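You operate a simulated robot arm through the tools that you are given. There is no shell and no other tool.

You run a simulated robot arm. Do the job below in one go: nothing can be reset, and whatever is moved stays where it is left.

Task
Damp the yellow cloth and wipe the gum patch off the ribbed roller.
Fine: damp it in the pad box, put it back and shut the box; the machine stays locked off. Where these are worked on the way, their far stop is far enough and under half their travel is too little: lid of the pad box. What is to be rubbed or washed off counts as gone when no trace of it is left.
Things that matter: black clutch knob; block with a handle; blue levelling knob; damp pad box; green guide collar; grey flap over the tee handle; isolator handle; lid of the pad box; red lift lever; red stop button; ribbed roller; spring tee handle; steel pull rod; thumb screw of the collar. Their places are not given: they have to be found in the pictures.

The check looks at the end state, three seconds after you hand in, the way a careful person would. Anything else that was tipped, shoved, dropped, spilled or broken makes it a failure. Lids that push on must go on centred and level and be pressed home; caps that screw on are set level and turned clockwise until they are tight. Flat cloth is picked up by pressing the open fingertips on it (5 to 10 N) and closing them slowly along it; thin cloth reads only 2 to 8 mm in the jaws.

Robot
A 7-joint arm with a two-finger parallel gripper, fixed in place. Base frame: the origin is at the foot of the arm, x ahead of it, y to its left, z up. Readings come in mm, rad, newtons and seconds.
Its first joint turns from -2.897 to 2.897 rad. Payload 3.43 kg.
The tool frame sits at the grasp point between the pads (the TCP): z along the fingers, y along the line on which they close. The tips reach 30 mm beyond it. Largest opening 94 mm; finger width 28, thickness 10; the body of the gripper, 50 by 96 mm, starts 55 mm behind the TCP.
Orientation is told as [roll, pitch, yaw] about the base's x, y, z axes, in that order, counted from this pose: with the fingers straight down and closing along the base's y, the tool's x points along the base's -x, its y along +y and its z along -z.

Tools
- The arm moves only by the tool play_rows. Its argument "moves" is one flat list of numbers, 6 for each row, row after row: the shift along the tool's x, y, z in mm, then the turn, a rotation vector about the tool's x, y, z in rad. In form: [x, y, z, wx, wy, wz, x, y, z, wx, wy, wz, ...]. A call has 1 to 20 rows; each row shifts and turns the commanded pose from where the row before left it, along the tool's axes as they then stand. "fingers" is the finger opening in mm, from 0 to 94, set as the call begins (left out, the last holds). Each row takes 0.2 s and may step no farther than 50 mm and 0.15 rad from the row before; otherwise, or with a gripper value out of range, the whole call is refused. Where a pose cannot be reached the arm comes as near as it can. A force on the tool above 90 N (or 10 N above the force at the start of the call, whichever is more), or a blocked arm, ends the call early, and 0.2 s more pass. The fingers move at their own pace (about 45 mm/s each) and stop on an object; they squeeze with about 37 N. The grip force told is the motor's: it shows also when the fingers shut on nothing. Time passes only in rows, and 0.2 s behind the last, so rows that do not move let the fingers close. The reply holds the time, the measured pose of the TCP, the force on the tool along the base axes, the opening and the grip force, in the units named above and with some noise, with the torque about the TCP (base axes, N m) and any sound that the robot's microphone picked up, and new pictures: "pictures" is both (left out), scene, wrist or none.
- Cameras (640 x 400 px; columns grow to the right, rows downward): "scene" is fixed at [218.8, 501.2, 1694.4]; the picture's right is [-0.07, -1.00, 0.00], its down [-0.86, 0.06, -0.51] and it looks along [0.51, -0.04, -0.86] (base axes); focal length 312 px, centre (320, 200). "wrist" rides on the gripper at [76, 14, -103] in the tool frame; the picture's right is [-0.18, 0.98, 0.00], its down [-0.75, -0.14, -0.64] and it looks along [-0.63, -0.12, 0.77] (tool axes); focal length 243 px, centre (320, 200).
- move_column(by): slides the trunk up (or, below 0, down) by that many mm; the arm rides with it, the base frame stays. It gives what a move gives, with no picture.
- measure_at(camera, pixels): for up to 12 pixels [column, row] of the newest picture of that camera ("zoom" is the newest enlarged one), the place [x, y, z] in the base frame of the surface seen there, good to about 3 mm. No time passes.
- enlarge(camera, box): a new picture of the part [left, top, right, bottom] of that camera's present view, enlarged. No time passes.
- hand_in(): hands the job in; it is judged then, once.

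Open the gripper and draw the arm clear of the work before you hand the job in, unless the task says otherwise.

The tools are called after "Request:" as a command line: name --argument value ..., lists and objects as JSON in quotes. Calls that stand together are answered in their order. play_rows: Moves the arm, as the interface text tells. Its arguments: {"type":"object","properties":{"moves":{"type":"array","items":{"type":"number"}},"fingers":{"type":"number"},"pictures":{"type":"string","enum":["both","scene","wrist","none"]}},"required":["moves"]} The other tools are called the same way: move_column (by) slides the trunk up or down; measure_at (camera, pixels) gives the place of the surface under pixels of a picture; enlarge (camera, box) takes an enlarged picture of a part of a camera's view; hand_in () hands the job in.

At the start:

```text
t: 0.0
eef_pos: [598.8, 267.0, 1267.3]
tool_rot: [0.0, 0.0, 0.0]
contact_force: [0.8, 0.5, 0.1]
wrist_torque: [-0.05, -0.02, -0.01]
grip_width: 94.2
gripper_force: 0.0
trunk travel left (down, up): [-525.0, 85.0]
```

scene: 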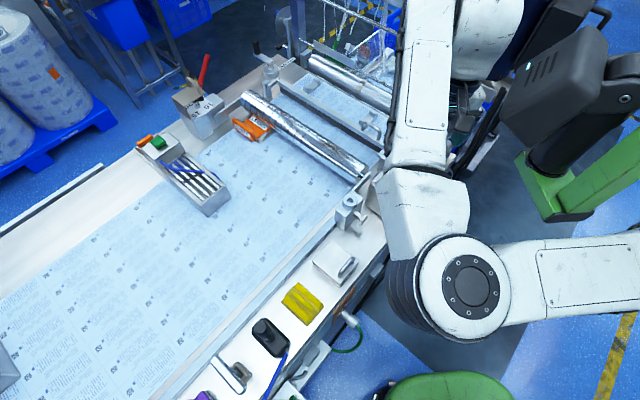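
wrist: 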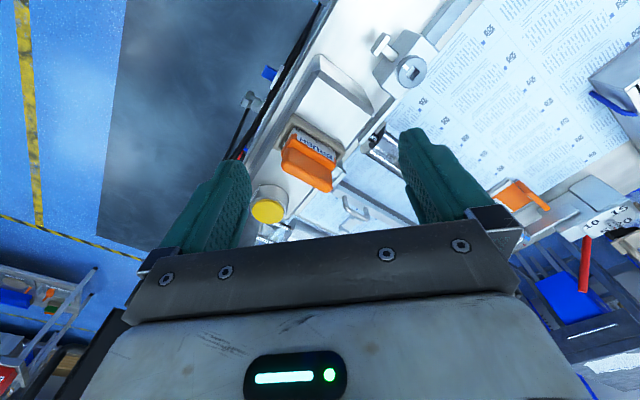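

The scene shows a yellow cloth near (302,303), a light box with handle near (335,265), and rollers near (300,135). I'll enlarge parts of the view to identify everything.

Request:
enlarge --camera "scene" --box '[200, 230, 400, 400]'

Request:
enlarge --camera "scene" --box '[130, 30, 410, 220]'

Request:
enlarge --camera "wrist" --box '[220, 0, 480, 240]'

```text
2.35 times, centred on (300, 315) of scene
```

zoom: 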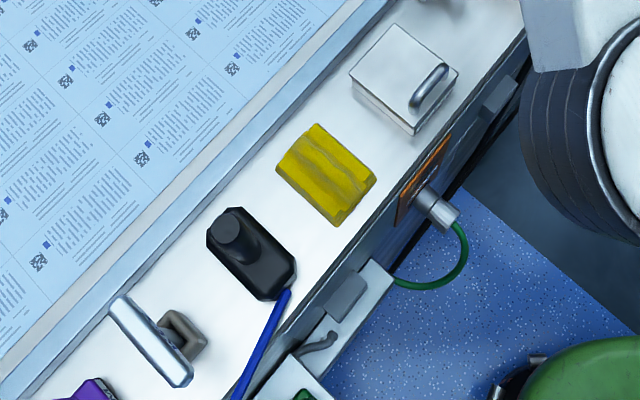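

```text
2.11 times, centred on (270, 125) of scene
```

zoom: 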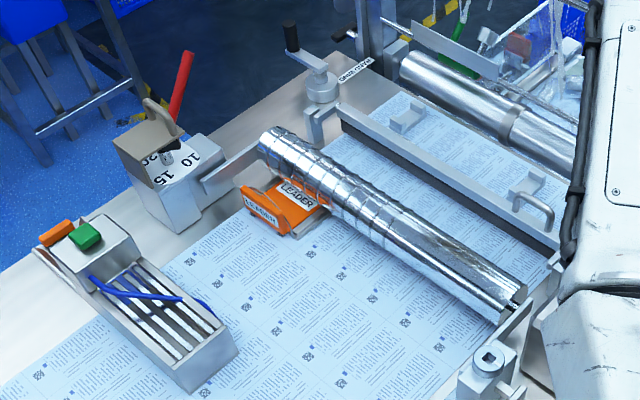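

```text
1.67 times, centred on (350, 120) of wrist
```

zoom: 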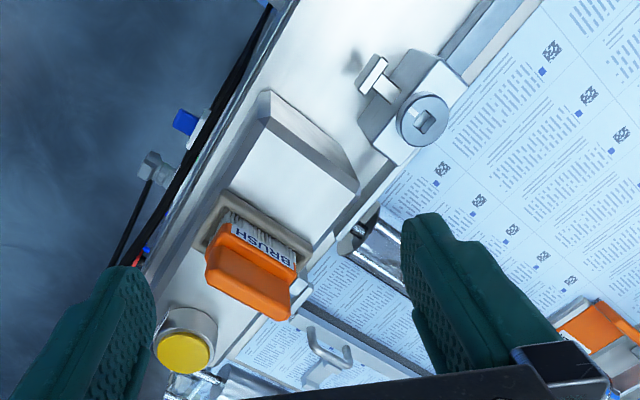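

I'll measure the main candidates in the scene: box corners, the cloth, the black object, and the metal tee bar.

Request:
measure_at --camera "scene" --pixels '[[334, 240], [312, 262], [337, 283], [357, 262], [347, 266], [302, 303], [283, 297], [299, 283], [323, 301], [307, 322], [268, 335], [235, 375]]'

Request:
measure_at --camera "wrist" --pixels '[[330, 85], [409, 72], [382, 45], [306, 164], [317, 145], [267, 209], [268, 73], [250, 100], [400, 150], [345, 215], [520, 195], [375, 158]]'

Request:
enlarge --camera "scene" --box '[290, 180, 390, 290]'

Request:
enlarge --camera "scene" --box '[180, 300, 340, 400]'

```text
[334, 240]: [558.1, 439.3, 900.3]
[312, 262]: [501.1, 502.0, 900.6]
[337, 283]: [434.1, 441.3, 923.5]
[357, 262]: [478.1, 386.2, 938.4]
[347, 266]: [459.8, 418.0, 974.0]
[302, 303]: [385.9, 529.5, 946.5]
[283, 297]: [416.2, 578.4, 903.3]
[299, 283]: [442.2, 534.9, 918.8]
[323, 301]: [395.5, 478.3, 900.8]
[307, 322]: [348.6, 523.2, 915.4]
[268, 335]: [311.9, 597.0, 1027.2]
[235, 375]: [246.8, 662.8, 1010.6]
```

```text
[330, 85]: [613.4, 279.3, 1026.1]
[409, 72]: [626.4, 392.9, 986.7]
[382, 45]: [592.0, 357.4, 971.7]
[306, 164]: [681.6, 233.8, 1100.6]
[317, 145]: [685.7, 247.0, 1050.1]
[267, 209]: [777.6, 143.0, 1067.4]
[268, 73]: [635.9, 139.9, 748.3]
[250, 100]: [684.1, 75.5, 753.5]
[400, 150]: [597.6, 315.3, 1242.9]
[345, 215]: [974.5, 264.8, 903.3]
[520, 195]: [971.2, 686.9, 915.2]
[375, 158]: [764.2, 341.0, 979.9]
```

```text
3.64 times, centred on (340, 235) of scene
```

zoom: 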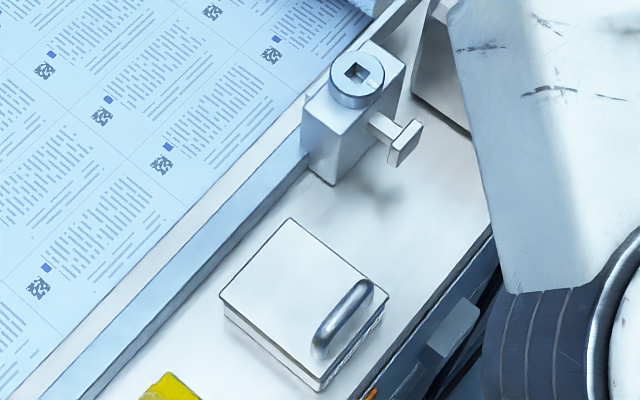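

```text
4.00 times, centred on (260, 350) of scene
```

zoom: 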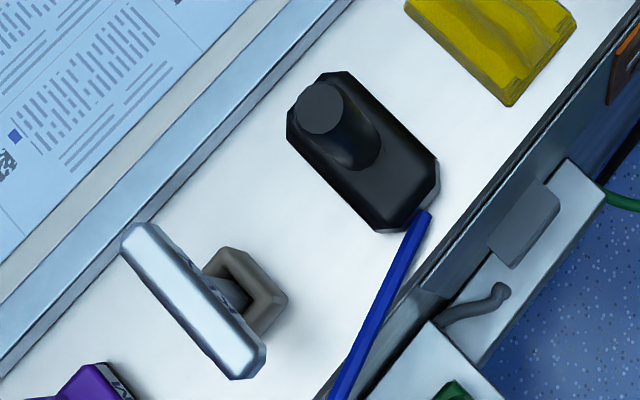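

The box with the handle sits at about (480,440,~935) and the cloth at about (395,530). Now I look closer at the chrome roller and the items nearby.

Request:
enlarge --camera "scene" --box '[230, 80, 380, 190]'

Request:
enlarge --camera "scene" --box '[290, 20, 410, 130]'

Request:
enlarge --camera "scene" --box '[380, 60, 520, 190]'

Request:
enlarge --camera "scene" --box '[260, 280, 420, 400]'

```text
3.64 times, centred on (305, 135) of scene
```

zoom: 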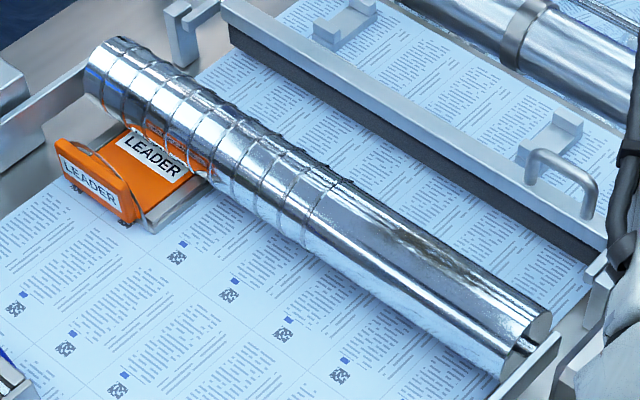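

```text
3.64 times, centred on (350, 75) of scene
```

zoom: 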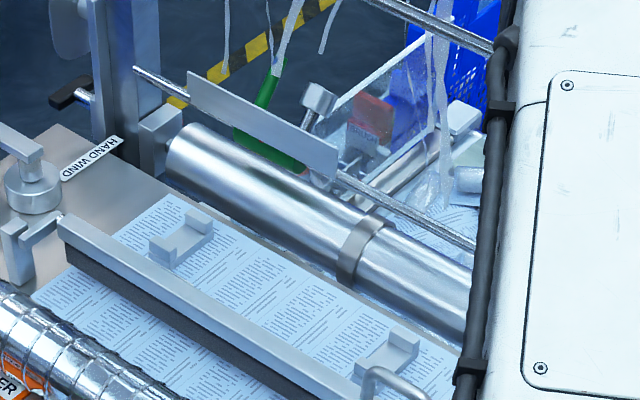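

```text
3.08 times, centred on (450, 125) of scene
```

zoom: 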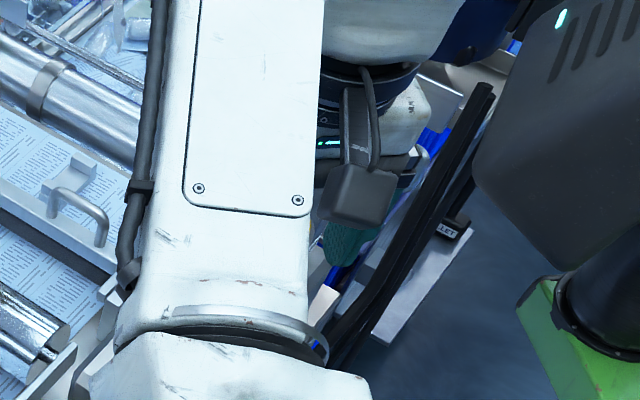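

```text
3.33 times, centred on (340, 340) of scene
```

zoom: 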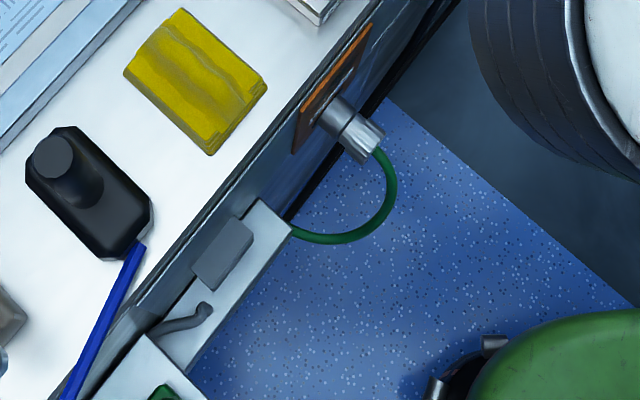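

I'll measure the chrome roller and the surroundings: roller ends at (250,97) and (360,175), the brown smear near (345,160), plus other objects.

Request:
measure_at --camera "scene" --pixels '[[250, 95], [300, 130], [330, 150], [345, 160], [360, 172], [340, 152], [240, 128], [300, 155], [372, 185], [350, 200], [357, 215], [270, 60]]'

Request:
enlarge --camera "scene" --box '[310, 125, 390, 190]'

Request:
enlarge --camera "scene" --box '[235, 80, 315, 145]'

Request:
enlarge --camera "scene" --box '[120, 40, 260, 220]'

```text
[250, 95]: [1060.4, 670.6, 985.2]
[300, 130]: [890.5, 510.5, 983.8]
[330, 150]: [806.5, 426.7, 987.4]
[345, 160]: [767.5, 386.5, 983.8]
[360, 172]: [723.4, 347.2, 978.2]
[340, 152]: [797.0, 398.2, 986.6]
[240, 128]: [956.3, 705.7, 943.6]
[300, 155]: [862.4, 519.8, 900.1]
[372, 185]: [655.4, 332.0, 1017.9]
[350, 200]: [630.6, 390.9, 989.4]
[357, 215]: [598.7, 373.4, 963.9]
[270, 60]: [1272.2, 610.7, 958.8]
```

```text
6.15 times, centred on (350, 158) of scene
```

zoom: 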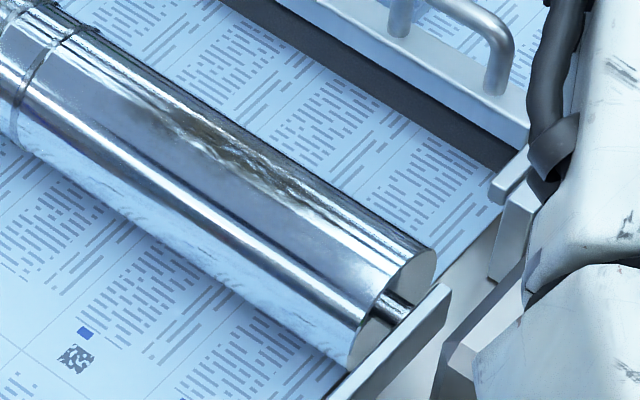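

```text
6.15 times, centred on (275, 112) of scene
```

zoom: 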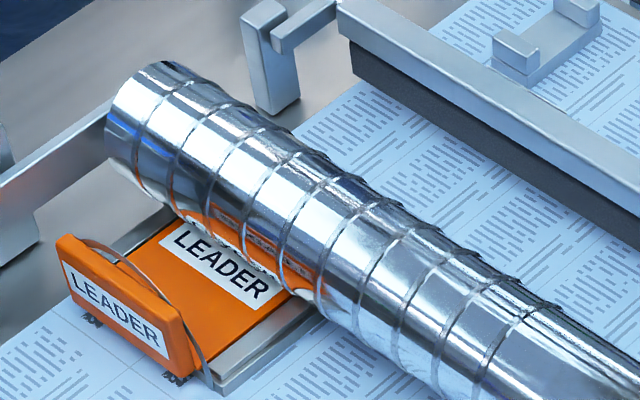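

```text
2.22 times, centred on (190, 130) of scene
```

zoom: 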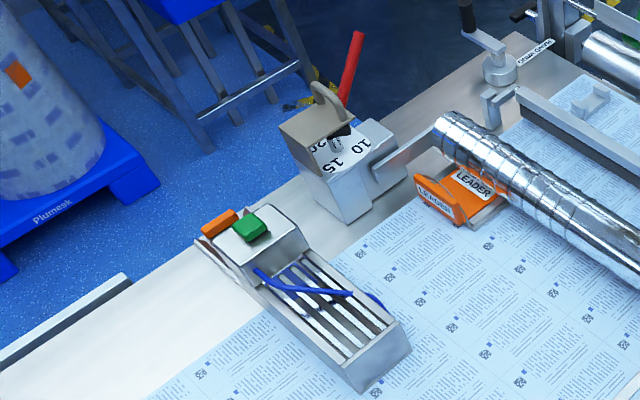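

The box is at about (480,440), and a brown smear shows on the smooth half of the chrome roller at about (324..348,143..159). I'll move the arm back a bit and yaw it 90° so the wrist camera looks at the box and cloth side.

Request:
play_rows --moves '[25, -29, 0, 0, 0, 0, 25, -29, 0, 0, 0, 0, 25, -29, 0, 0, 0, 0, 25, -29, 0, 0, 0, 0, 0, 0, 0, 0, 0, -0.1428, 0, 0, 0, 0, 0, -0.1428, 0, 0, 0, 0, 0, -0.1428, 0, 0, 0, 0, 0, -0.1428, 0, 0, 0, 0, 0, -0.1428, 0, 0, 0, 0, 0, -0.1428, 0, 0, 0, 0, 0, -0.1428, 0, 0, 0, 0, 0, -0.1428, 0, 0, 0, 0, 0, -0.1428, 0, 0, 0, 0, 0, -0.1428, 0, 0, 0, 0, 0, -0.1428]' --pictures "both"

```text
t: 0.7
eef_pos: [556.9, 212.3, 1265.8]
tool_rot: [-0.002, -0.002, -0.026]
contact_force: [0.8, 41.4, -5.7]
wrist_torque: [-4.72, -0.42, -3.77]
grip_width: 94.0
gripper_force: 0.0
trunk travel left (down, up): [-525.0, 85.0]
stopped in row 3: the force on the tool passed its limit at 234 N (the readings are from after the stop); the commanded pose is now the measured one
```

scene: 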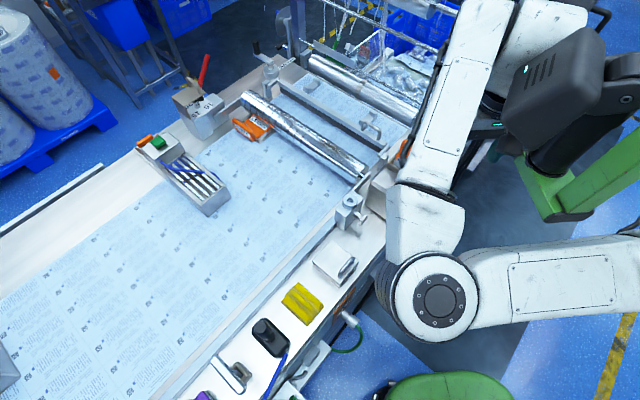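
wrist: 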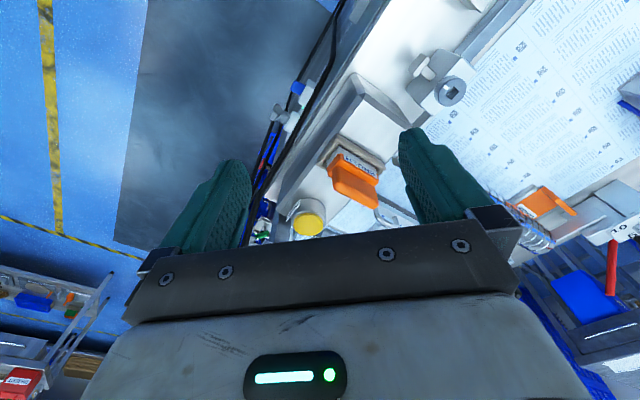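

The arm was stopped by contact pushing it towards +y. Something sits to the right of the hand, possibly the dark box near (570,80), so I'll look and measure around there.

Request:
enlarge --camera "scene" --box '[420, 40, 640, 230]'

Request:
measure_at --camera "scene" --pixels '[[560, 40], [510, 95], [560, 140], [545, 205], [590, 60], [500, 150], [495, 125], [440, 130], [425, 215], [440, 300], [600, 130], [480, 165]]'

```text
2.11 times, centred on (530, 135) of scene
```

zoom: 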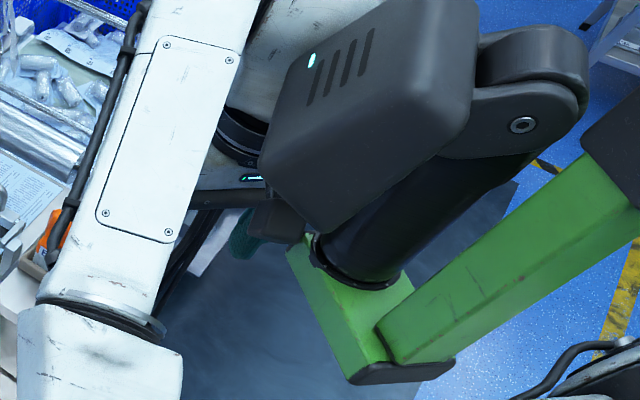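

```text
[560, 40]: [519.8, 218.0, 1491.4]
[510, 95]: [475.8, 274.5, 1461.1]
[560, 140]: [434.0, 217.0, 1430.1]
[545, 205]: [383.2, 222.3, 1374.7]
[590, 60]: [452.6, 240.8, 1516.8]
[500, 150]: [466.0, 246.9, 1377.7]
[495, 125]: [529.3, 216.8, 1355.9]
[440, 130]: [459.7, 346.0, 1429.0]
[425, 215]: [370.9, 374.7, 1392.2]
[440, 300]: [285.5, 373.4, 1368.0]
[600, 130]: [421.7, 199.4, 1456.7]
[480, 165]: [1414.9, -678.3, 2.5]
```

The camera housing on the hand apparently touched a dark/green overhead arm near (430,220,1430). I'll measure that obstacle and the white arm in more detail before moving.

Request:
measure_at --camera "scene" --pixels '[[525, 160], [540, 180], [580, 215], [575, 190], [625, 160], [638, 120], [630, 100], [595, 20], [520, 60], [505, 105], [545, 150], [570, 165]]'

Request:
measure_at --camera "scene" --pixels '[[620, 270], [540, 270], [480, 260], [450, 390], [430, 380], [500, 390], [510, 40], [470, 20], [495, 120], [502, 155], [600, 350], [380, 395]]'

Request:
enlarge --camera "scene" --box '[480, 100, 560, 180]'

Request:
enlarge --camera "scene" --box '[380, 240, 640, 400]'

```text
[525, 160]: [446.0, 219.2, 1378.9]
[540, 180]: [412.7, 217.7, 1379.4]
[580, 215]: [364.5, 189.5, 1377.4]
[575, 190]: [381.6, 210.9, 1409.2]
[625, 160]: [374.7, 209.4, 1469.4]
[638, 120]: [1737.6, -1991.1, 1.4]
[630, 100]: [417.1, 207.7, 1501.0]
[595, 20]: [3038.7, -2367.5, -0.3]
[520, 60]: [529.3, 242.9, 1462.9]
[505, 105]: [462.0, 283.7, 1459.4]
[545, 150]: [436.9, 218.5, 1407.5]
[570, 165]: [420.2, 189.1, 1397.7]
```

```text
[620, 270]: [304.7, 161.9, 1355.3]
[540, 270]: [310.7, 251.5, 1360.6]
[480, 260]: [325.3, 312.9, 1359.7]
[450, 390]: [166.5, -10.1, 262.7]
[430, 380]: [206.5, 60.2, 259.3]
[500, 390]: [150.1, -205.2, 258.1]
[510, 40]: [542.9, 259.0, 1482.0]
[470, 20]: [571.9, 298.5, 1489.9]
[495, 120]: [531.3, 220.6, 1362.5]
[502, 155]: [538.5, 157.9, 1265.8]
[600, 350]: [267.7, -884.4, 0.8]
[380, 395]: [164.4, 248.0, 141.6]
```

```text
5.00 times, centred on (520, 140) of scene
```

zoom: 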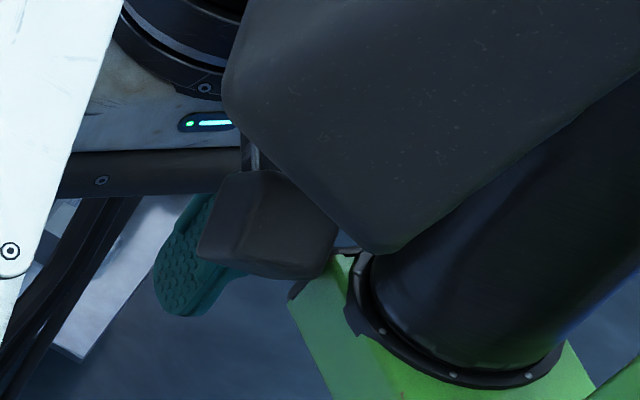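

```text
2.46 times, centred on (510, 320) of scene
```

zoom: 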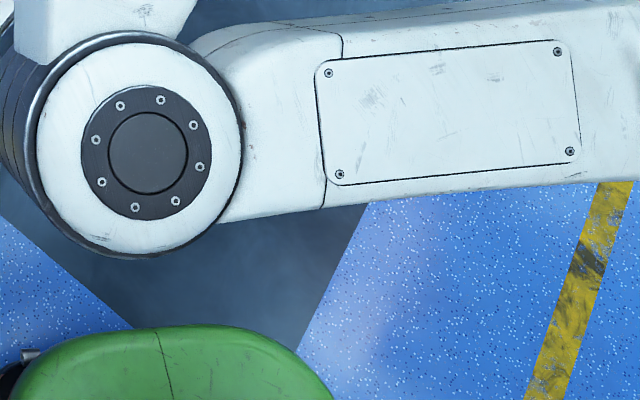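

The obstacle is an overhead green/dark head at x≈365–530, y≈190–285, z≥1375, so I keep away from that side. I back off the way I came and shift towards +y over the web, then yaw by -0.45 to look at the roller.

Request:
play_rows --moves '[-21, 27, 0, 0, 0, 0, -21, 27, 0, 0, 0, 0, 0, 40, 0, 0, 0, 0, 0, 40, 0, 0, 0, 0, 0, 40, 0, 0, 0, 0, 0, 40, 0, 0, 0, 0, 0, 40, 0, 0, 0, 0, 0, 40, 0, 0, 0, 0, 0, 0, 0, 0, 0, 0.15, 0, 0, 0, 0, 0, 0.15, 0, 0, 0, 0, 0, 0.15]' --pictures "both"

```text
t: 3.1
eef_pos: [605.1, 504.4, 1265.5]
tool_rot: [-0.004, -0.004, -0.472]
contact_force: [0.0, -0.8, 0.5]
wrist_torque: [0.03, 0.0, 0.0]
grip_width: 93.8
gripper_force: 0.0
trunk travel left (down, up): [-525.0, 85.0]
```

scene: 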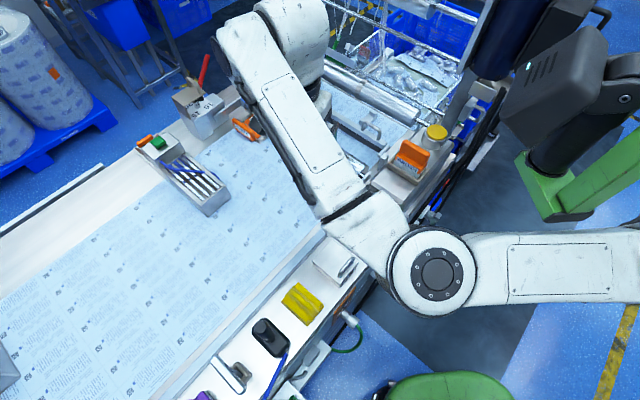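
wrist: 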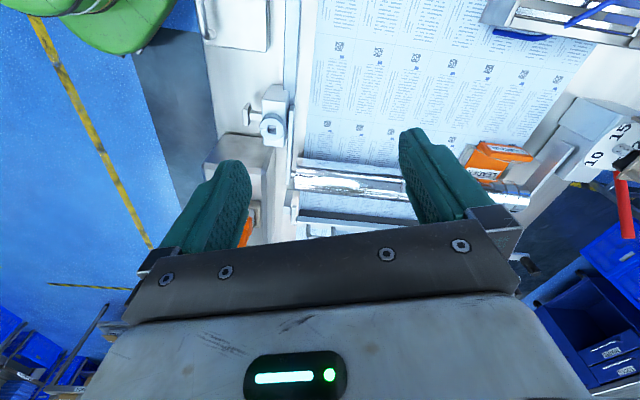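

The wrist now sees the roller around (350,180). Enlarging it to look for the gum patch.

Request:
enlarge --camera "wrist" --box '[270, 120, 430, 230]'

Request:
enlarge --camera "wrist" --box '[190, 60, 320, 230]'

Request:
enlarge --camera "scene" --box '[330, 60, 510, 230]'

Request:
enlarge --camera "scene" --box '[290, 180, 390, 290]'

```text
3.64 times, centred on (350, 175) of wrist
```

zoom: 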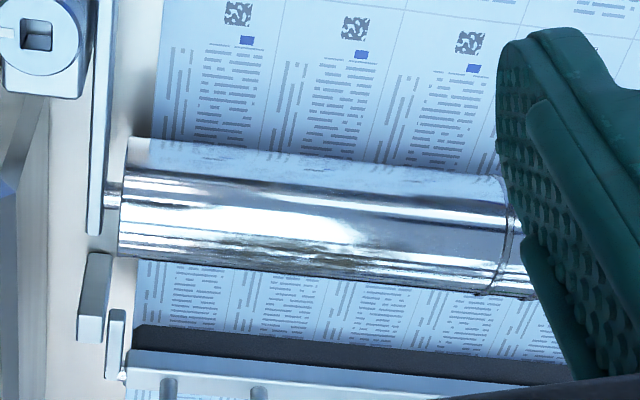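

```text
2.35 times, centred on (255, 145) of wrist
```

zoom: 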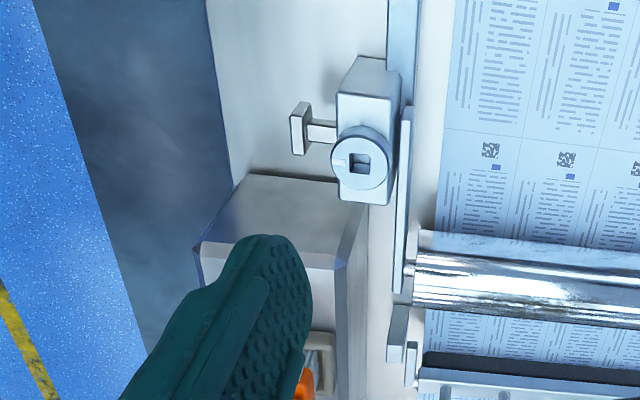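

```text
2.35 times, centred on (420, 145) of scene
```

zoom: 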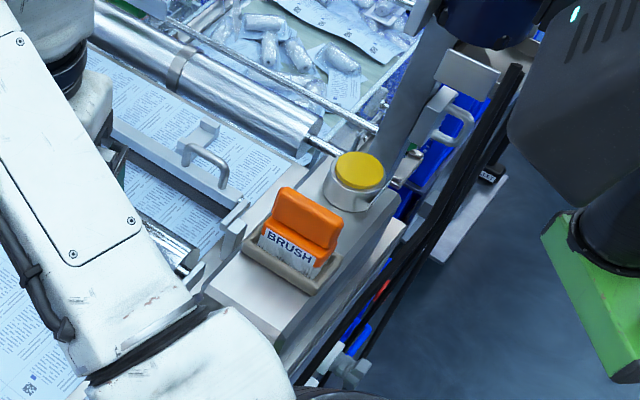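

```text
3.64 times, centred on (340, 235) of scene
```

zoom: 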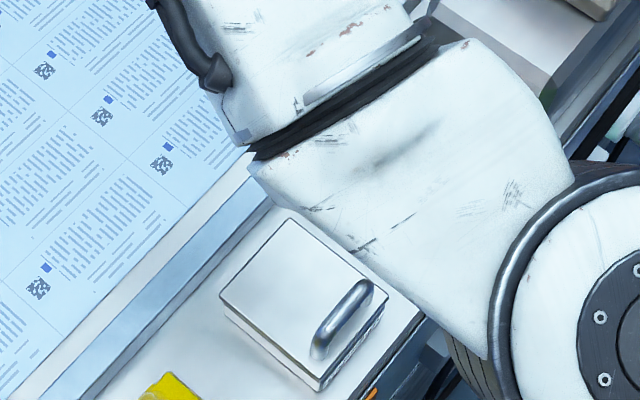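

I want to check whether the brown streak is at the same place on the roller from both views (it's a patch if so). Measuring along the streak in the wrist view.

Request:
enlarge --camera "wrist" --box '[290, 150, 410, 215]'

Request:
measure_at --camera "wrist" --pixels '[[306, 160], [303, 190], [310, 190], [330, 191], [350, 192], [380, 195], [398, 197], [350, 180], [350, 170], [350, 198], [310, 183], [390, 185]]'

```text
5.33 times, centred on (350, 182) of wrist
```

zoom: 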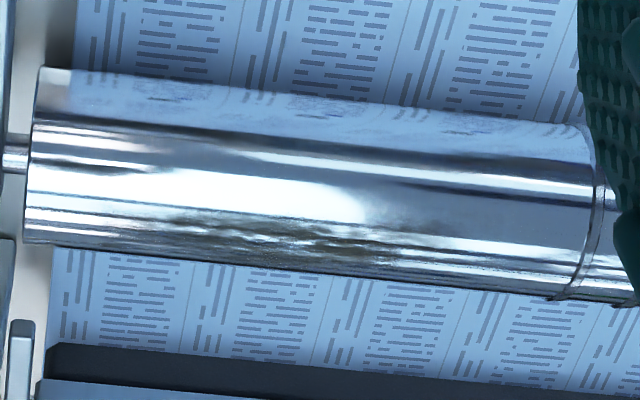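

```text
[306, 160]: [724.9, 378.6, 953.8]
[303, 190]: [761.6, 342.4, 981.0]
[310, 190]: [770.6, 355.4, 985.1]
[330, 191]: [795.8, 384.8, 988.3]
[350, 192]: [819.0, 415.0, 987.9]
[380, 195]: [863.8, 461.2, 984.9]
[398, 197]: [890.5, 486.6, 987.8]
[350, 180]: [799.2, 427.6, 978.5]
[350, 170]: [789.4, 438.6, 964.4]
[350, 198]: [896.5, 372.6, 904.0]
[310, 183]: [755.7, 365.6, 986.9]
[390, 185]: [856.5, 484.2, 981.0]
```

The streak is at the same place from both views (about (785–840, 375–440, 988)), so it's a real patch on the roller top. I'll move above it with the hand tilted so the wrist camera looks nearly straight down.

Request:
play_rows --moves '[0, 0, 0, 0, 0, 0.15, 0, 0, 0, 0, 0, 0.15, -35.2, 12.1, 10.8, 0, 0, 0, -35.2, 12.1, 10.8, 0, 0, 0, -35.2, 12.1, 10.8, 0, 0, 0, -35.2, 12.1, 10.8, 0, 0, 0, -35.2, 12.1, 10.8, 0, 0, 0, -35.2, 12.1, 10.8, 0, 0, 0, 0, 0, 0, 0, 0.15, 0, 0, 0, 0, 0, 0.15, 0, 0, 0, 0, 0, 0.15, 0, 0, 0, 0, 0, 0.15, 0]' --pictures "both"

```text
t: 5.6
eef_pos: [784.7, 392.6, 1105.4]
tool_rot: [-0.182, 0.49, -0.84]
contact_force: [-0.7, -0.9, 0.2]
wrist_torque: [-0.01, -0.02, -0.01]
grip_width: 94.2
gripper_force: 0.0
trunk travel left (down, up): [-525.0, 85.0]
stopped in row 12: the arm was blocked; the commanded pose is now the measured one
```

scene: 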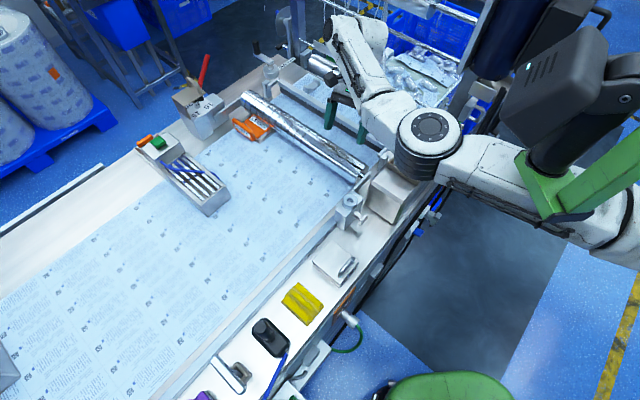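
wrist: 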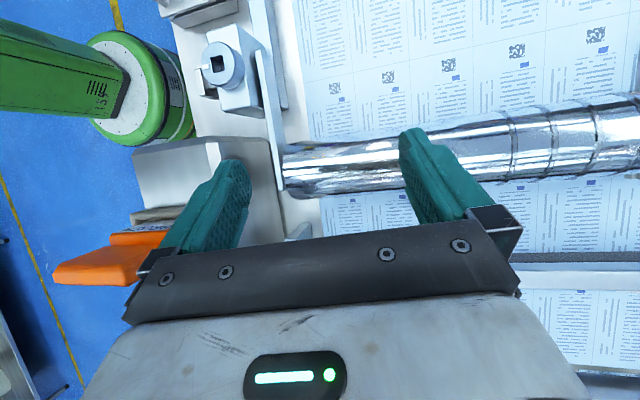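

The arm was blocked on the tilt, with no contact force. From here the patch region is visible around (330–400,165–190); enlarging both views.

Request:
enlarge --camera "wrist" --box '[270, 110, 430, 220]'

Request:
enlarge --camera "scene" --box '[300, 20, 520, 210]'

Request:
enlarge --camera "scene" --box '[300, 160, 440, 300]'

```text
3.64 times, centred on (350, 165) of wrist
```

zoom: 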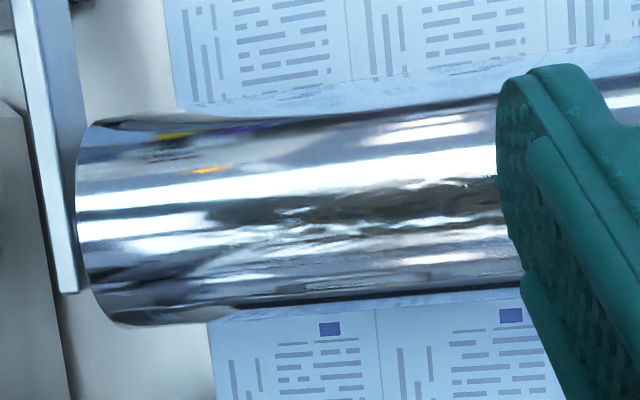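

```text
2.11 times, centred on (410, 115) of scene
```

zoom: 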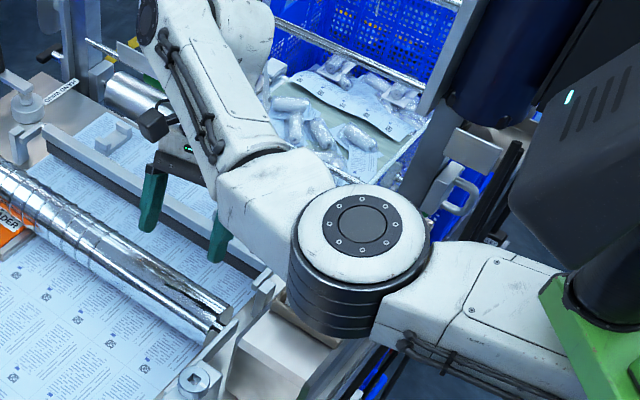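

```text
2.86 times, centred on (370, 230) of scene
```

zoom: 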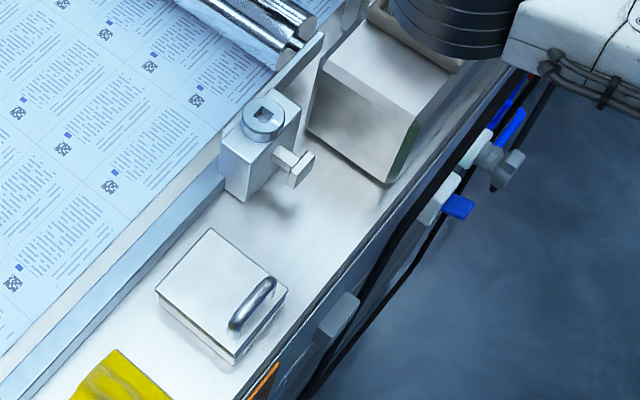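

The elbow is now above the housing with the brush and yellow button. I measure its height before moving on.

Request:
measure_at --camera "scene" --pixels '[[432, 128], [415, 160], [452, 168], [400, 175], [500, 150], [600, 190], [390, 110], [370, 60], [335, 115], [365, 120], [590, 230], [420, 185]]'

Request:
measure_at --camera "wrist" --pixels '[[50, 60], [150, 90], [130, 240], [110, 265], [190, 150], [300, 190], [330, 170], [370, 165], [340, 175], [380, 180], [350, 190], [350, 150]]'

```text
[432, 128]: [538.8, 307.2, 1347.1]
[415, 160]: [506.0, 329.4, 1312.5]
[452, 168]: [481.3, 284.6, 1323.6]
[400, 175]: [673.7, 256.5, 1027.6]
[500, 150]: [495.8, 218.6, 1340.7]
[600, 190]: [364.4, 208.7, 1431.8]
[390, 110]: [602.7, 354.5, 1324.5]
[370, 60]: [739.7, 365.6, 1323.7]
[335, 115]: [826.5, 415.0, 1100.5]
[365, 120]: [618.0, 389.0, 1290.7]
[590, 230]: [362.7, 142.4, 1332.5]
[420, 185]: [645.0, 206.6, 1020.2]
```

```text
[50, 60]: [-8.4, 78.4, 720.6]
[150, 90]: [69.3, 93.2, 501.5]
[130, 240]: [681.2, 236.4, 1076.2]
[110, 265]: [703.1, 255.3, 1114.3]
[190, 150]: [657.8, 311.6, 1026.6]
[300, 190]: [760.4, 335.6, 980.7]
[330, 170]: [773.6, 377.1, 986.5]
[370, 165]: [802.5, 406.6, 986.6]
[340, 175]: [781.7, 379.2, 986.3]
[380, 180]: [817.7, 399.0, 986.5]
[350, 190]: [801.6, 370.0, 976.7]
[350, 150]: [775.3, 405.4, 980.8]
```

The roller patch straddles the top (s≈800–890 along the axis, n≈277–300). Now I measure the lid box and its handle precisely.

Request:
enlarge --camera "scene" --box '[300, 232, 370, 292]'

```text
6.67 times, centred on (335, 262) of scene
```

zoom: 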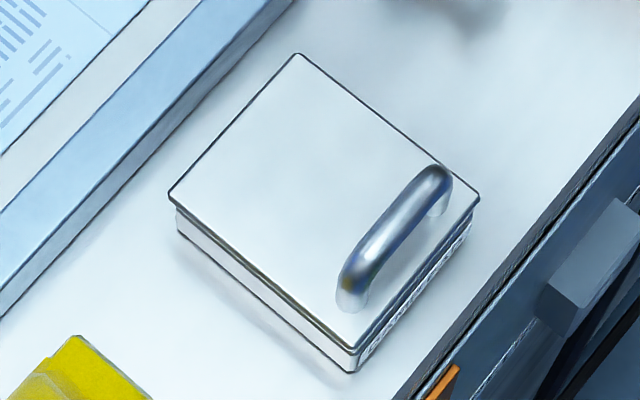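

Request:
measure_at --camera "zoom" --pixels '[[298, 60], [178, 195], [350, 340], [472, 205], [320, 180], [438, 172], [352, 285], [400, 225], [185, 225], [355, 365], [420, 300], [300, 130]]'

Request:
enlarge --camera "scene" --box '[270, 270, 340, 330]'

```text
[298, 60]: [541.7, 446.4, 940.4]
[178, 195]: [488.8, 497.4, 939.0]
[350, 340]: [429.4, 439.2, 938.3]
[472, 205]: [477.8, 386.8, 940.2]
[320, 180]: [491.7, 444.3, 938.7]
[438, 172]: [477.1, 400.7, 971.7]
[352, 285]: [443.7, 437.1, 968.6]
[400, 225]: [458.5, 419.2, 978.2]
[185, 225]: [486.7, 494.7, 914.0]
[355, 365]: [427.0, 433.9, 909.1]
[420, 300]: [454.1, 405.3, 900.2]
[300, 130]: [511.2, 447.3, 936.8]
```

```text
6.67 times, centred on (305, 300) of scene
```

zoom: 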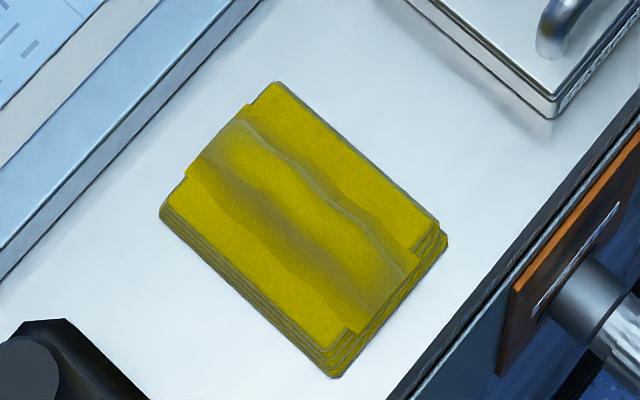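

Lid corners: A(542,446), B(489,497), C(429,439), D(478,387) at z≈939, with the handle bar from (444,437) to (477,401), top ≈978. Now measuring the cloth with its ridge.

Request:
measure_at --camera "zoom" --pixels '[[277, 85], [165, 210], [335, 365], [440, 235], [240, 130], [300, 180], [350, 225], [390, 280], [260, 215], [340, 280], [230, 230], [350, 180]]'

Request:
measure_at --camera "zoom" --pixels '[[280, 120], [260, 150], [275, 195], [310, 200], [330, 205], [320, 240], [300, 250], [280, 250], [260, 260], [250, 280], [450, 300], [200, 200]]'

```text
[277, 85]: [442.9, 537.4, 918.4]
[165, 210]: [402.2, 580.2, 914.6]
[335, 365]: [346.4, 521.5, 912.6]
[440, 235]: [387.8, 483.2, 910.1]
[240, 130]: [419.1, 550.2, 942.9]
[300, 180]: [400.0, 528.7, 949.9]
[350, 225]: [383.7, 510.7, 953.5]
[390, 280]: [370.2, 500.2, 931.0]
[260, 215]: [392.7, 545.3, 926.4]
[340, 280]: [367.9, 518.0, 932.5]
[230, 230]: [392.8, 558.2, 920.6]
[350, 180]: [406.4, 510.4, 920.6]
```

```text
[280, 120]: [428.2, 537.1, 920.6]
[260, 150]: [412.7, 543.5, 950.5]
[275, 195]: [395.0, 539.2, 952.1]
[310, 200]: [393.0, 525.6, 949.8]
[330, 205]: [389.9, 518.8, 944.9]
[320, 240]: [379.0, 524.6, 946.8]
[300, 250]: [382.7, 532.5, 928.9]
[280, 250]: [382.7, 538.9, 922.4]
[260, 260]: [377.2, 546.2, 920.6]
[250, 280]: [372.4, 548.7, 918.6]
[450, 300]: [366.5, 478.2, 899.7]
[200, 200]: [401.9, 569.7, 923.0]
```

Cloth: a folded stack 60×80 mm (top ≈920) with a ridge along the machine's cross direction, apex ≈951 at about (395,531). I'll level the tool and move above the box handle at a safe height to inspect the box from there.

Request:
play_rows --moves '[0, 0, 0, -0.0419, -0.1232, 0, 0, 0, 0, -0.0419, -0.1232, 0, 0, 0, 0, -0.0419, -0.1232, 0, 0, 0, 0, -0.0419, -0.1232, 0, 0, 0, -30, 0, 0, 0, 31, -26.9, 0, 0, 0, 0, 31, -26.9, 0, 0, 0, 0, 31, -26.9, 0, 0, 0, 0, 31, -26.9, 0, 0, 0, 0, 31, -26.9, 0, 0, 0, 0, 31, -26.9, 0, 0, 0, 0, 31, -26.9, 0, 0, 0, 0, 31, -26.9, 0, 0, 0, 0]' --pictures "both"

```text
t: 8.4
eef_pos: [458.7, 417.2, 1133.6]
tool_rot: [-0.003, -0.002, -0.796]
contact_force: [0.8, -1.3, -0.2]
wrist_torque: [0.02, -0.03, 0.0]
grip_width: 93.9
gripper_force: 0.0
trunk travel left (down, up): [-525.0, 85.0]
```

scene: 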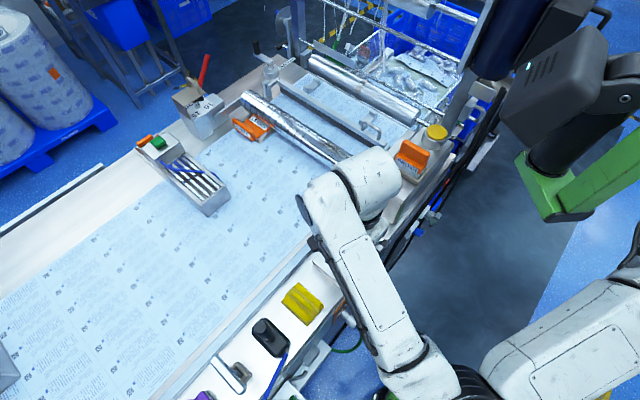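
wrist: 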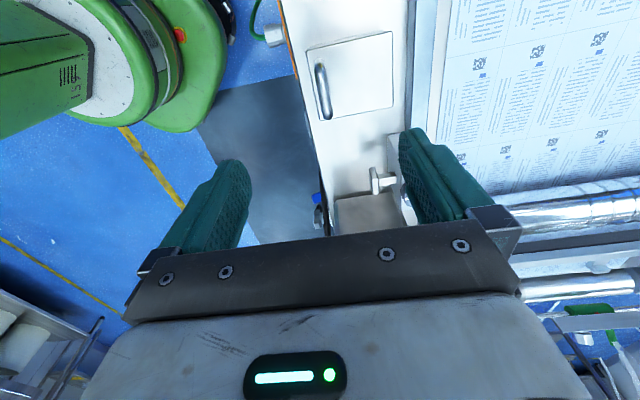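

The wrist now sees the box at about (350,75) from above; enlarging to inspect hinge and handle.

Request:
enlarge --camera "wrist" --box '[270, 0, 450, 150]'

Request:
measure_at --camera "wrist" --pixels '[[320, 68], [328, 115], [324, 92], [310, 47], [390, 35], [393, 104], [320, 120], [350, 75], [380, 180], [370, 210], [300, 30], [275, 35]]'

Request:
measure_at --camera "scene" --pixels '[[440, 385], [380, 360], [340, 260], [370, 180], [320, 200], [560, 350], [520, 360]]'

```text
2.67 times, centred on (360, 75) of wrist
```

zoom: 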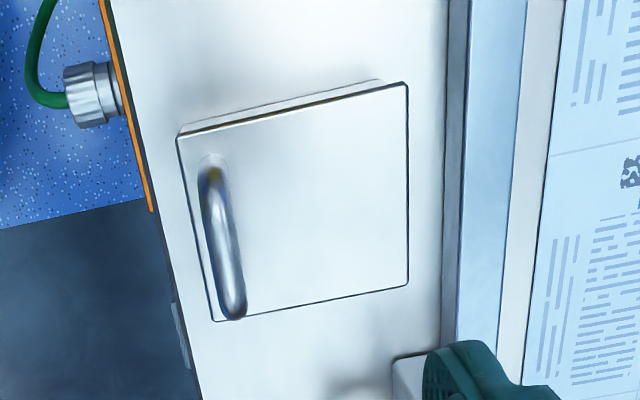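

```text
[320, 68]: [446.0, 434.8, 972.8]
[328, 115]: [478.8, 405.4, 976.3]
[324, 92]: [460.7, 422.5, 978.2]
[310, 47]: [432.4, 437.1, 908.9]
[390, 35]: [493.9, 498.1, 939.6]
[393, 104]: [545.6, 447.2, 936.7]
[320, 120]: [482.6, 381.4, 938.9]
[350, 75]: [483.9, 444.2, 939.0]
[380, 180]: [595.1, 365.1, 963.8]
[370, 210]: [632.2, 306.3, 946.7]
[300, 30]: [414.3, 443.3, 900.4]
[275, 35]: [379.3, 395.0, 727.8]
```

```text
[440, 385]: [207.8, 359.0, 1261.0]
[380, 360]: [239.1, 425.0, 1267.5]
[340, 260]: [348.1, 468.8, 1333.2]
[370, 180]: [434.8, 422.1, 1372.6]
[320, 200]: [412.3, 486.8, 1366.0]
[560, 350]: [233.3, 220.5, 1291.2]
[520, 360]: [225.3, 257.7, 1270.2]
```

Handle centre is (462,420.5), top 978, along the machine direction n; the hinge must be along the far edge. I lower the open fingers around the handle bar.

Request:
play_rows --moves '[0.4, 4.3, 31, 0, 0, 0, 0, 0, 31, 0, 0, 0, 0, 0, 31, 0, 0, 0, 0, 0, 31, 0, 0, 0, 0, 0, 22, 0, 0, 0, 0, 0, 11, 0, 0, 0, 0, 0, 0, 0, 0, 0]' --fingers 60 --pictures "both"

```text
t: 10.0
eef_pos: [461.5, 420.9, 977.9]
tool_rot: [0.002, 0.0, -0.797]
contact_force: [0.6, 0.5, 0.3]
wrist_torque: [0.02, 0.01, 0.0]
grip_width: 60.0
gripper_force: 0.0
trunk travel left (down, up): [-525.0, 85.0]
```

scene: 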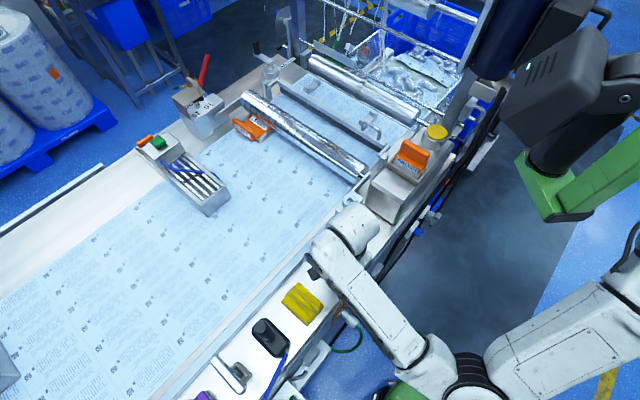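
wrist: 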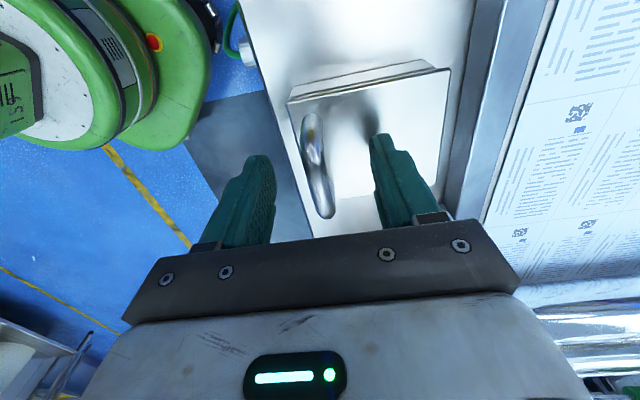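

The fingers straddle the handle bar (around (318,165) wrist). Closing on it.

Request:
play_rows --moves '[0, 0, 0, 0, 0, 0, 0, 0, 0, 0, 0, 0, 0, 0, 0, 0, 0, 0, 0, 0, 0, 0, 0, 0, 0, 0, 0, 0, 0, 0]' --fingers 0 --pictures "wrist"

```text
t: 11.2
eef_pos: [460.6, 421.0, 979.0]
tool_rot: [-0.003, 0.0, -0.793]
contact_force: [-6.9, -9.5, 3.8]
wrist_torque: [-0.31, -0.05, 0.82]
grip_width: 11.8
gripper_force: 44.6
trunk travel left (down, up): [-525.0, 85.0]
```

wrist: 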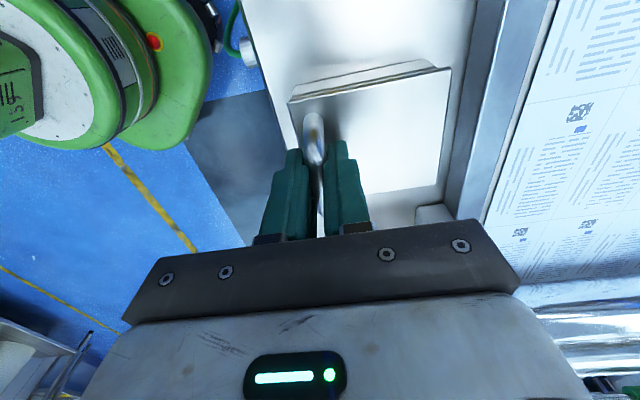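

Handle gripped (11.8 mm). I try the opening as a hinge arc around the far edge, first about 20°, and check the forces.

Request:
play_rows --moves '[0, 3.8, -6.1, 0, 0, 0, 0, 3.8, -6.2, 0, 0, 0, 0, 4.8, -5.4, 0, 0, 0, 0, 4.8, -5.4, 0, 0, 0, 0, 0, 0, 0, 0, 0]' --pictures "both"

```text
t: 12.4
eef_pos: [473.3, 432.3, 1001.8]
tool_rot: [-0.002, -0.001, -0.797]
contact_force: [-12.3, -23.5, 19.7]
wrist_torque: [-0.18, 0.66, 1.31]
grip_width: 12.1
gripper_force: 45.1
trunk travel left (down, up): [-525.0, 85.0]
```

scene: 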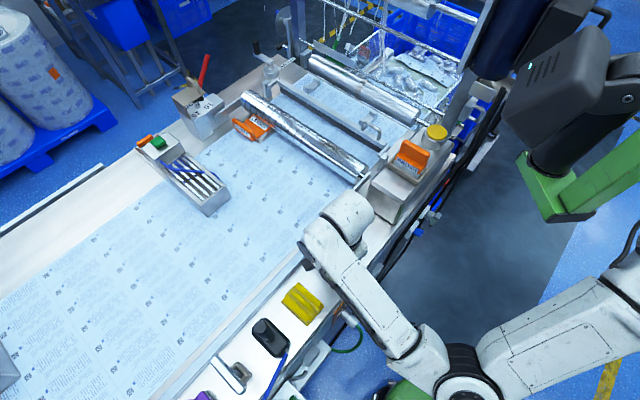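
wrist: 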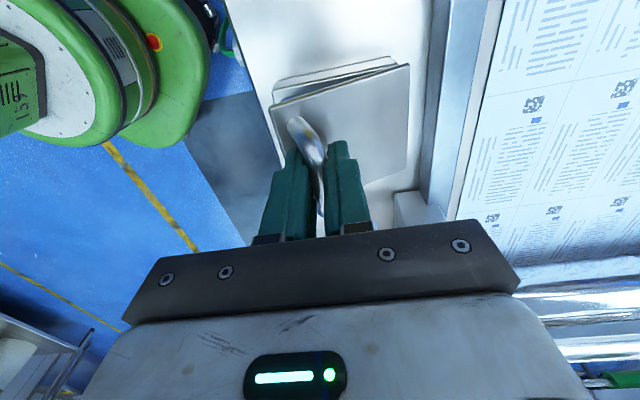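

The lid swings up on a far-edge hinge as expected; the -s/+z force says my arc is slightly too tight, so I correct by about -2.6 mm and continue to about 50°.

Request:
play_rows --moves '[0, -2.6, -0.5, 0, 0, 0, 0, 5.3, -4.6, 0, 0, 0, 0, 5.4, -4.6, 0, 0, 0, 0, 6.0, -3.7, 0, 0, 0, 0, 6.1, -3.6, 0, 0, 0, 0, 6.6, -2.6, 0, 0, 0, 0, 6.6, -2.5, 0, 0, 0, 0, 0, 0, 0, 0, 0]' --pictures "both"

```text
t: 14.2
eef_pos: [499.1, 454.6, 1024.1]
tool_rot: [0.003, -0.003, -0.8]
contact_force: [9.3, -26.2, 23.2]
wrist_torque: [0.12, 0.67, 1.36]
grip_width: 12.4
gripper_force: 44.9
trunk travel left (down, up): [-525.0, 85.0]
```

scene: 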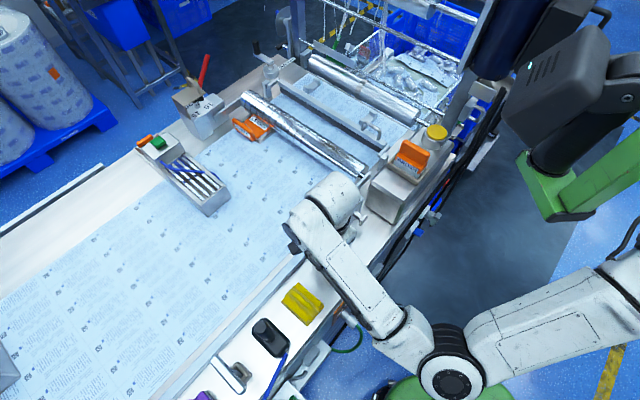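
wrist: 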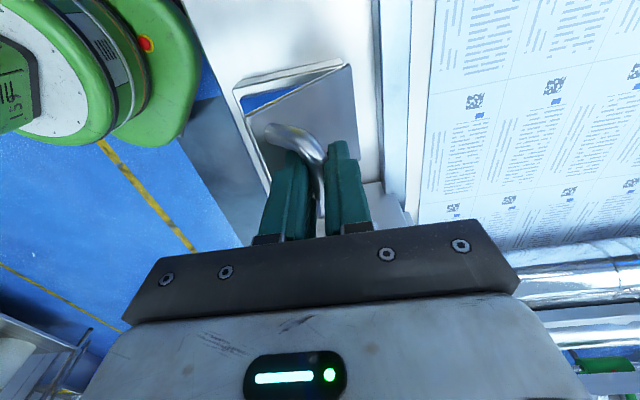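

Forces show the fingers are a bit inside the arc and pushed towards +n by the handle. I relieve that (up, +n) and tilt the hand with the lid by 0.3 rad.

Request:
play_rows --moves '[-0.7, 0, -1.0, 0.1, 0, 0, -0.7, 0, -0.7, 0.1, 0, 0, -0.5, 0, -0.5, 0.1, 0, 0, 0, 0, 0, 0, 0, 0]' --pictures "both"

```text
t: 15.2
eef_pos: [498.1, 455.9, 1024.1]
tool_rot: [-0.302, 0.0, -0.794]
contact_force: [14.5, -10.7, -4.8]
wrist_torque: [0.02, -0.17, 1.41]
grip_width: 11.7
gripper_force: 45.2
trunk travel left (down, up): [-525.0, 85.0]
```

scene: 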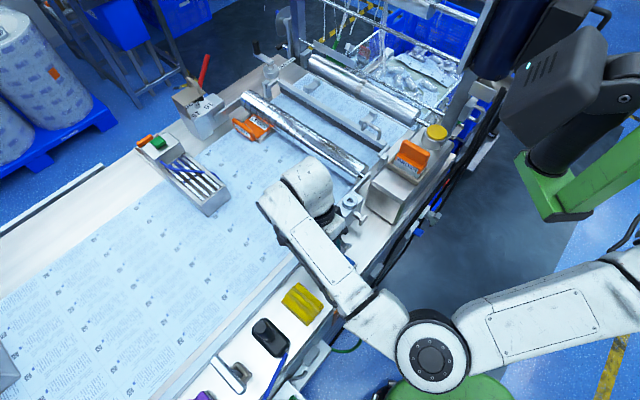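
wrist: 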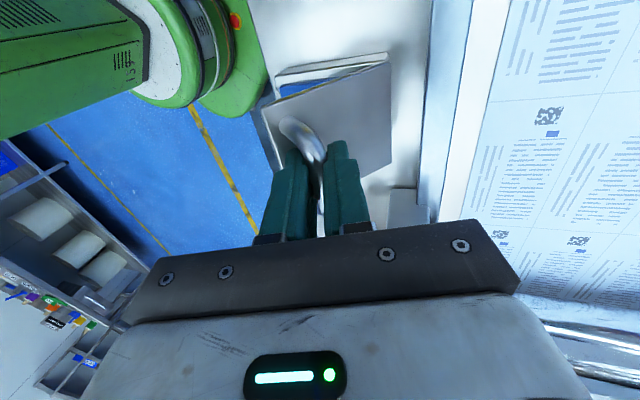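

Forces dropped. Continuing the arc from about 50° to 70° with slight extra tilt.

Request:
play_rows --moves '[0, 6.1, -3.6, 0.05, 0, 0, 0, 6.1, -3.4, 0.05, 0, 0, 0, 6.4, -3.1, 0.05, 0, 0, 0, 6.5, -2.9, 0.05, 0, 0, 0, 0, 0, 0, 0, 0]' --pictures "both"

```text
t: 16.4
eef_pos: [517.9, 476.6, 1030.6]
tool_rot: [-0.5, -0.001, -0.793]
contact_force: [5.0, -10.0, -1.0]
wrist_torque: [0.84, 1.31, 0.75]
grip_width: 11.6
gripper_force: 45.0
trunk travel left (down, up): [-525.0, 85.0]
```

scene: 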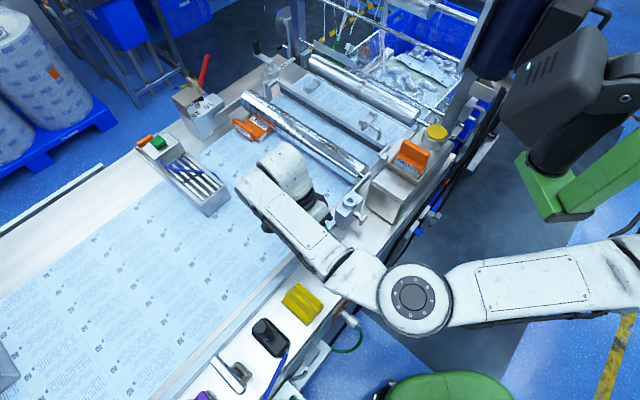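
wrist: 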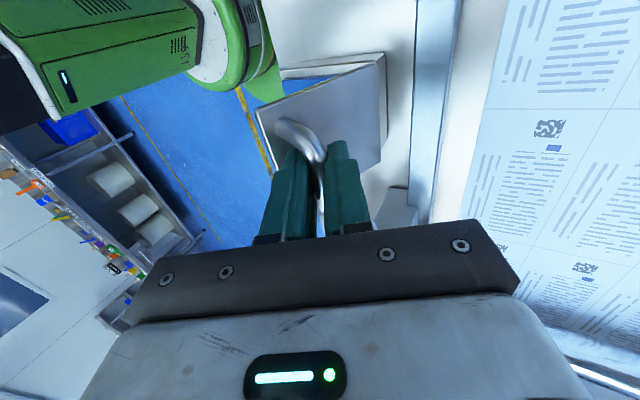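

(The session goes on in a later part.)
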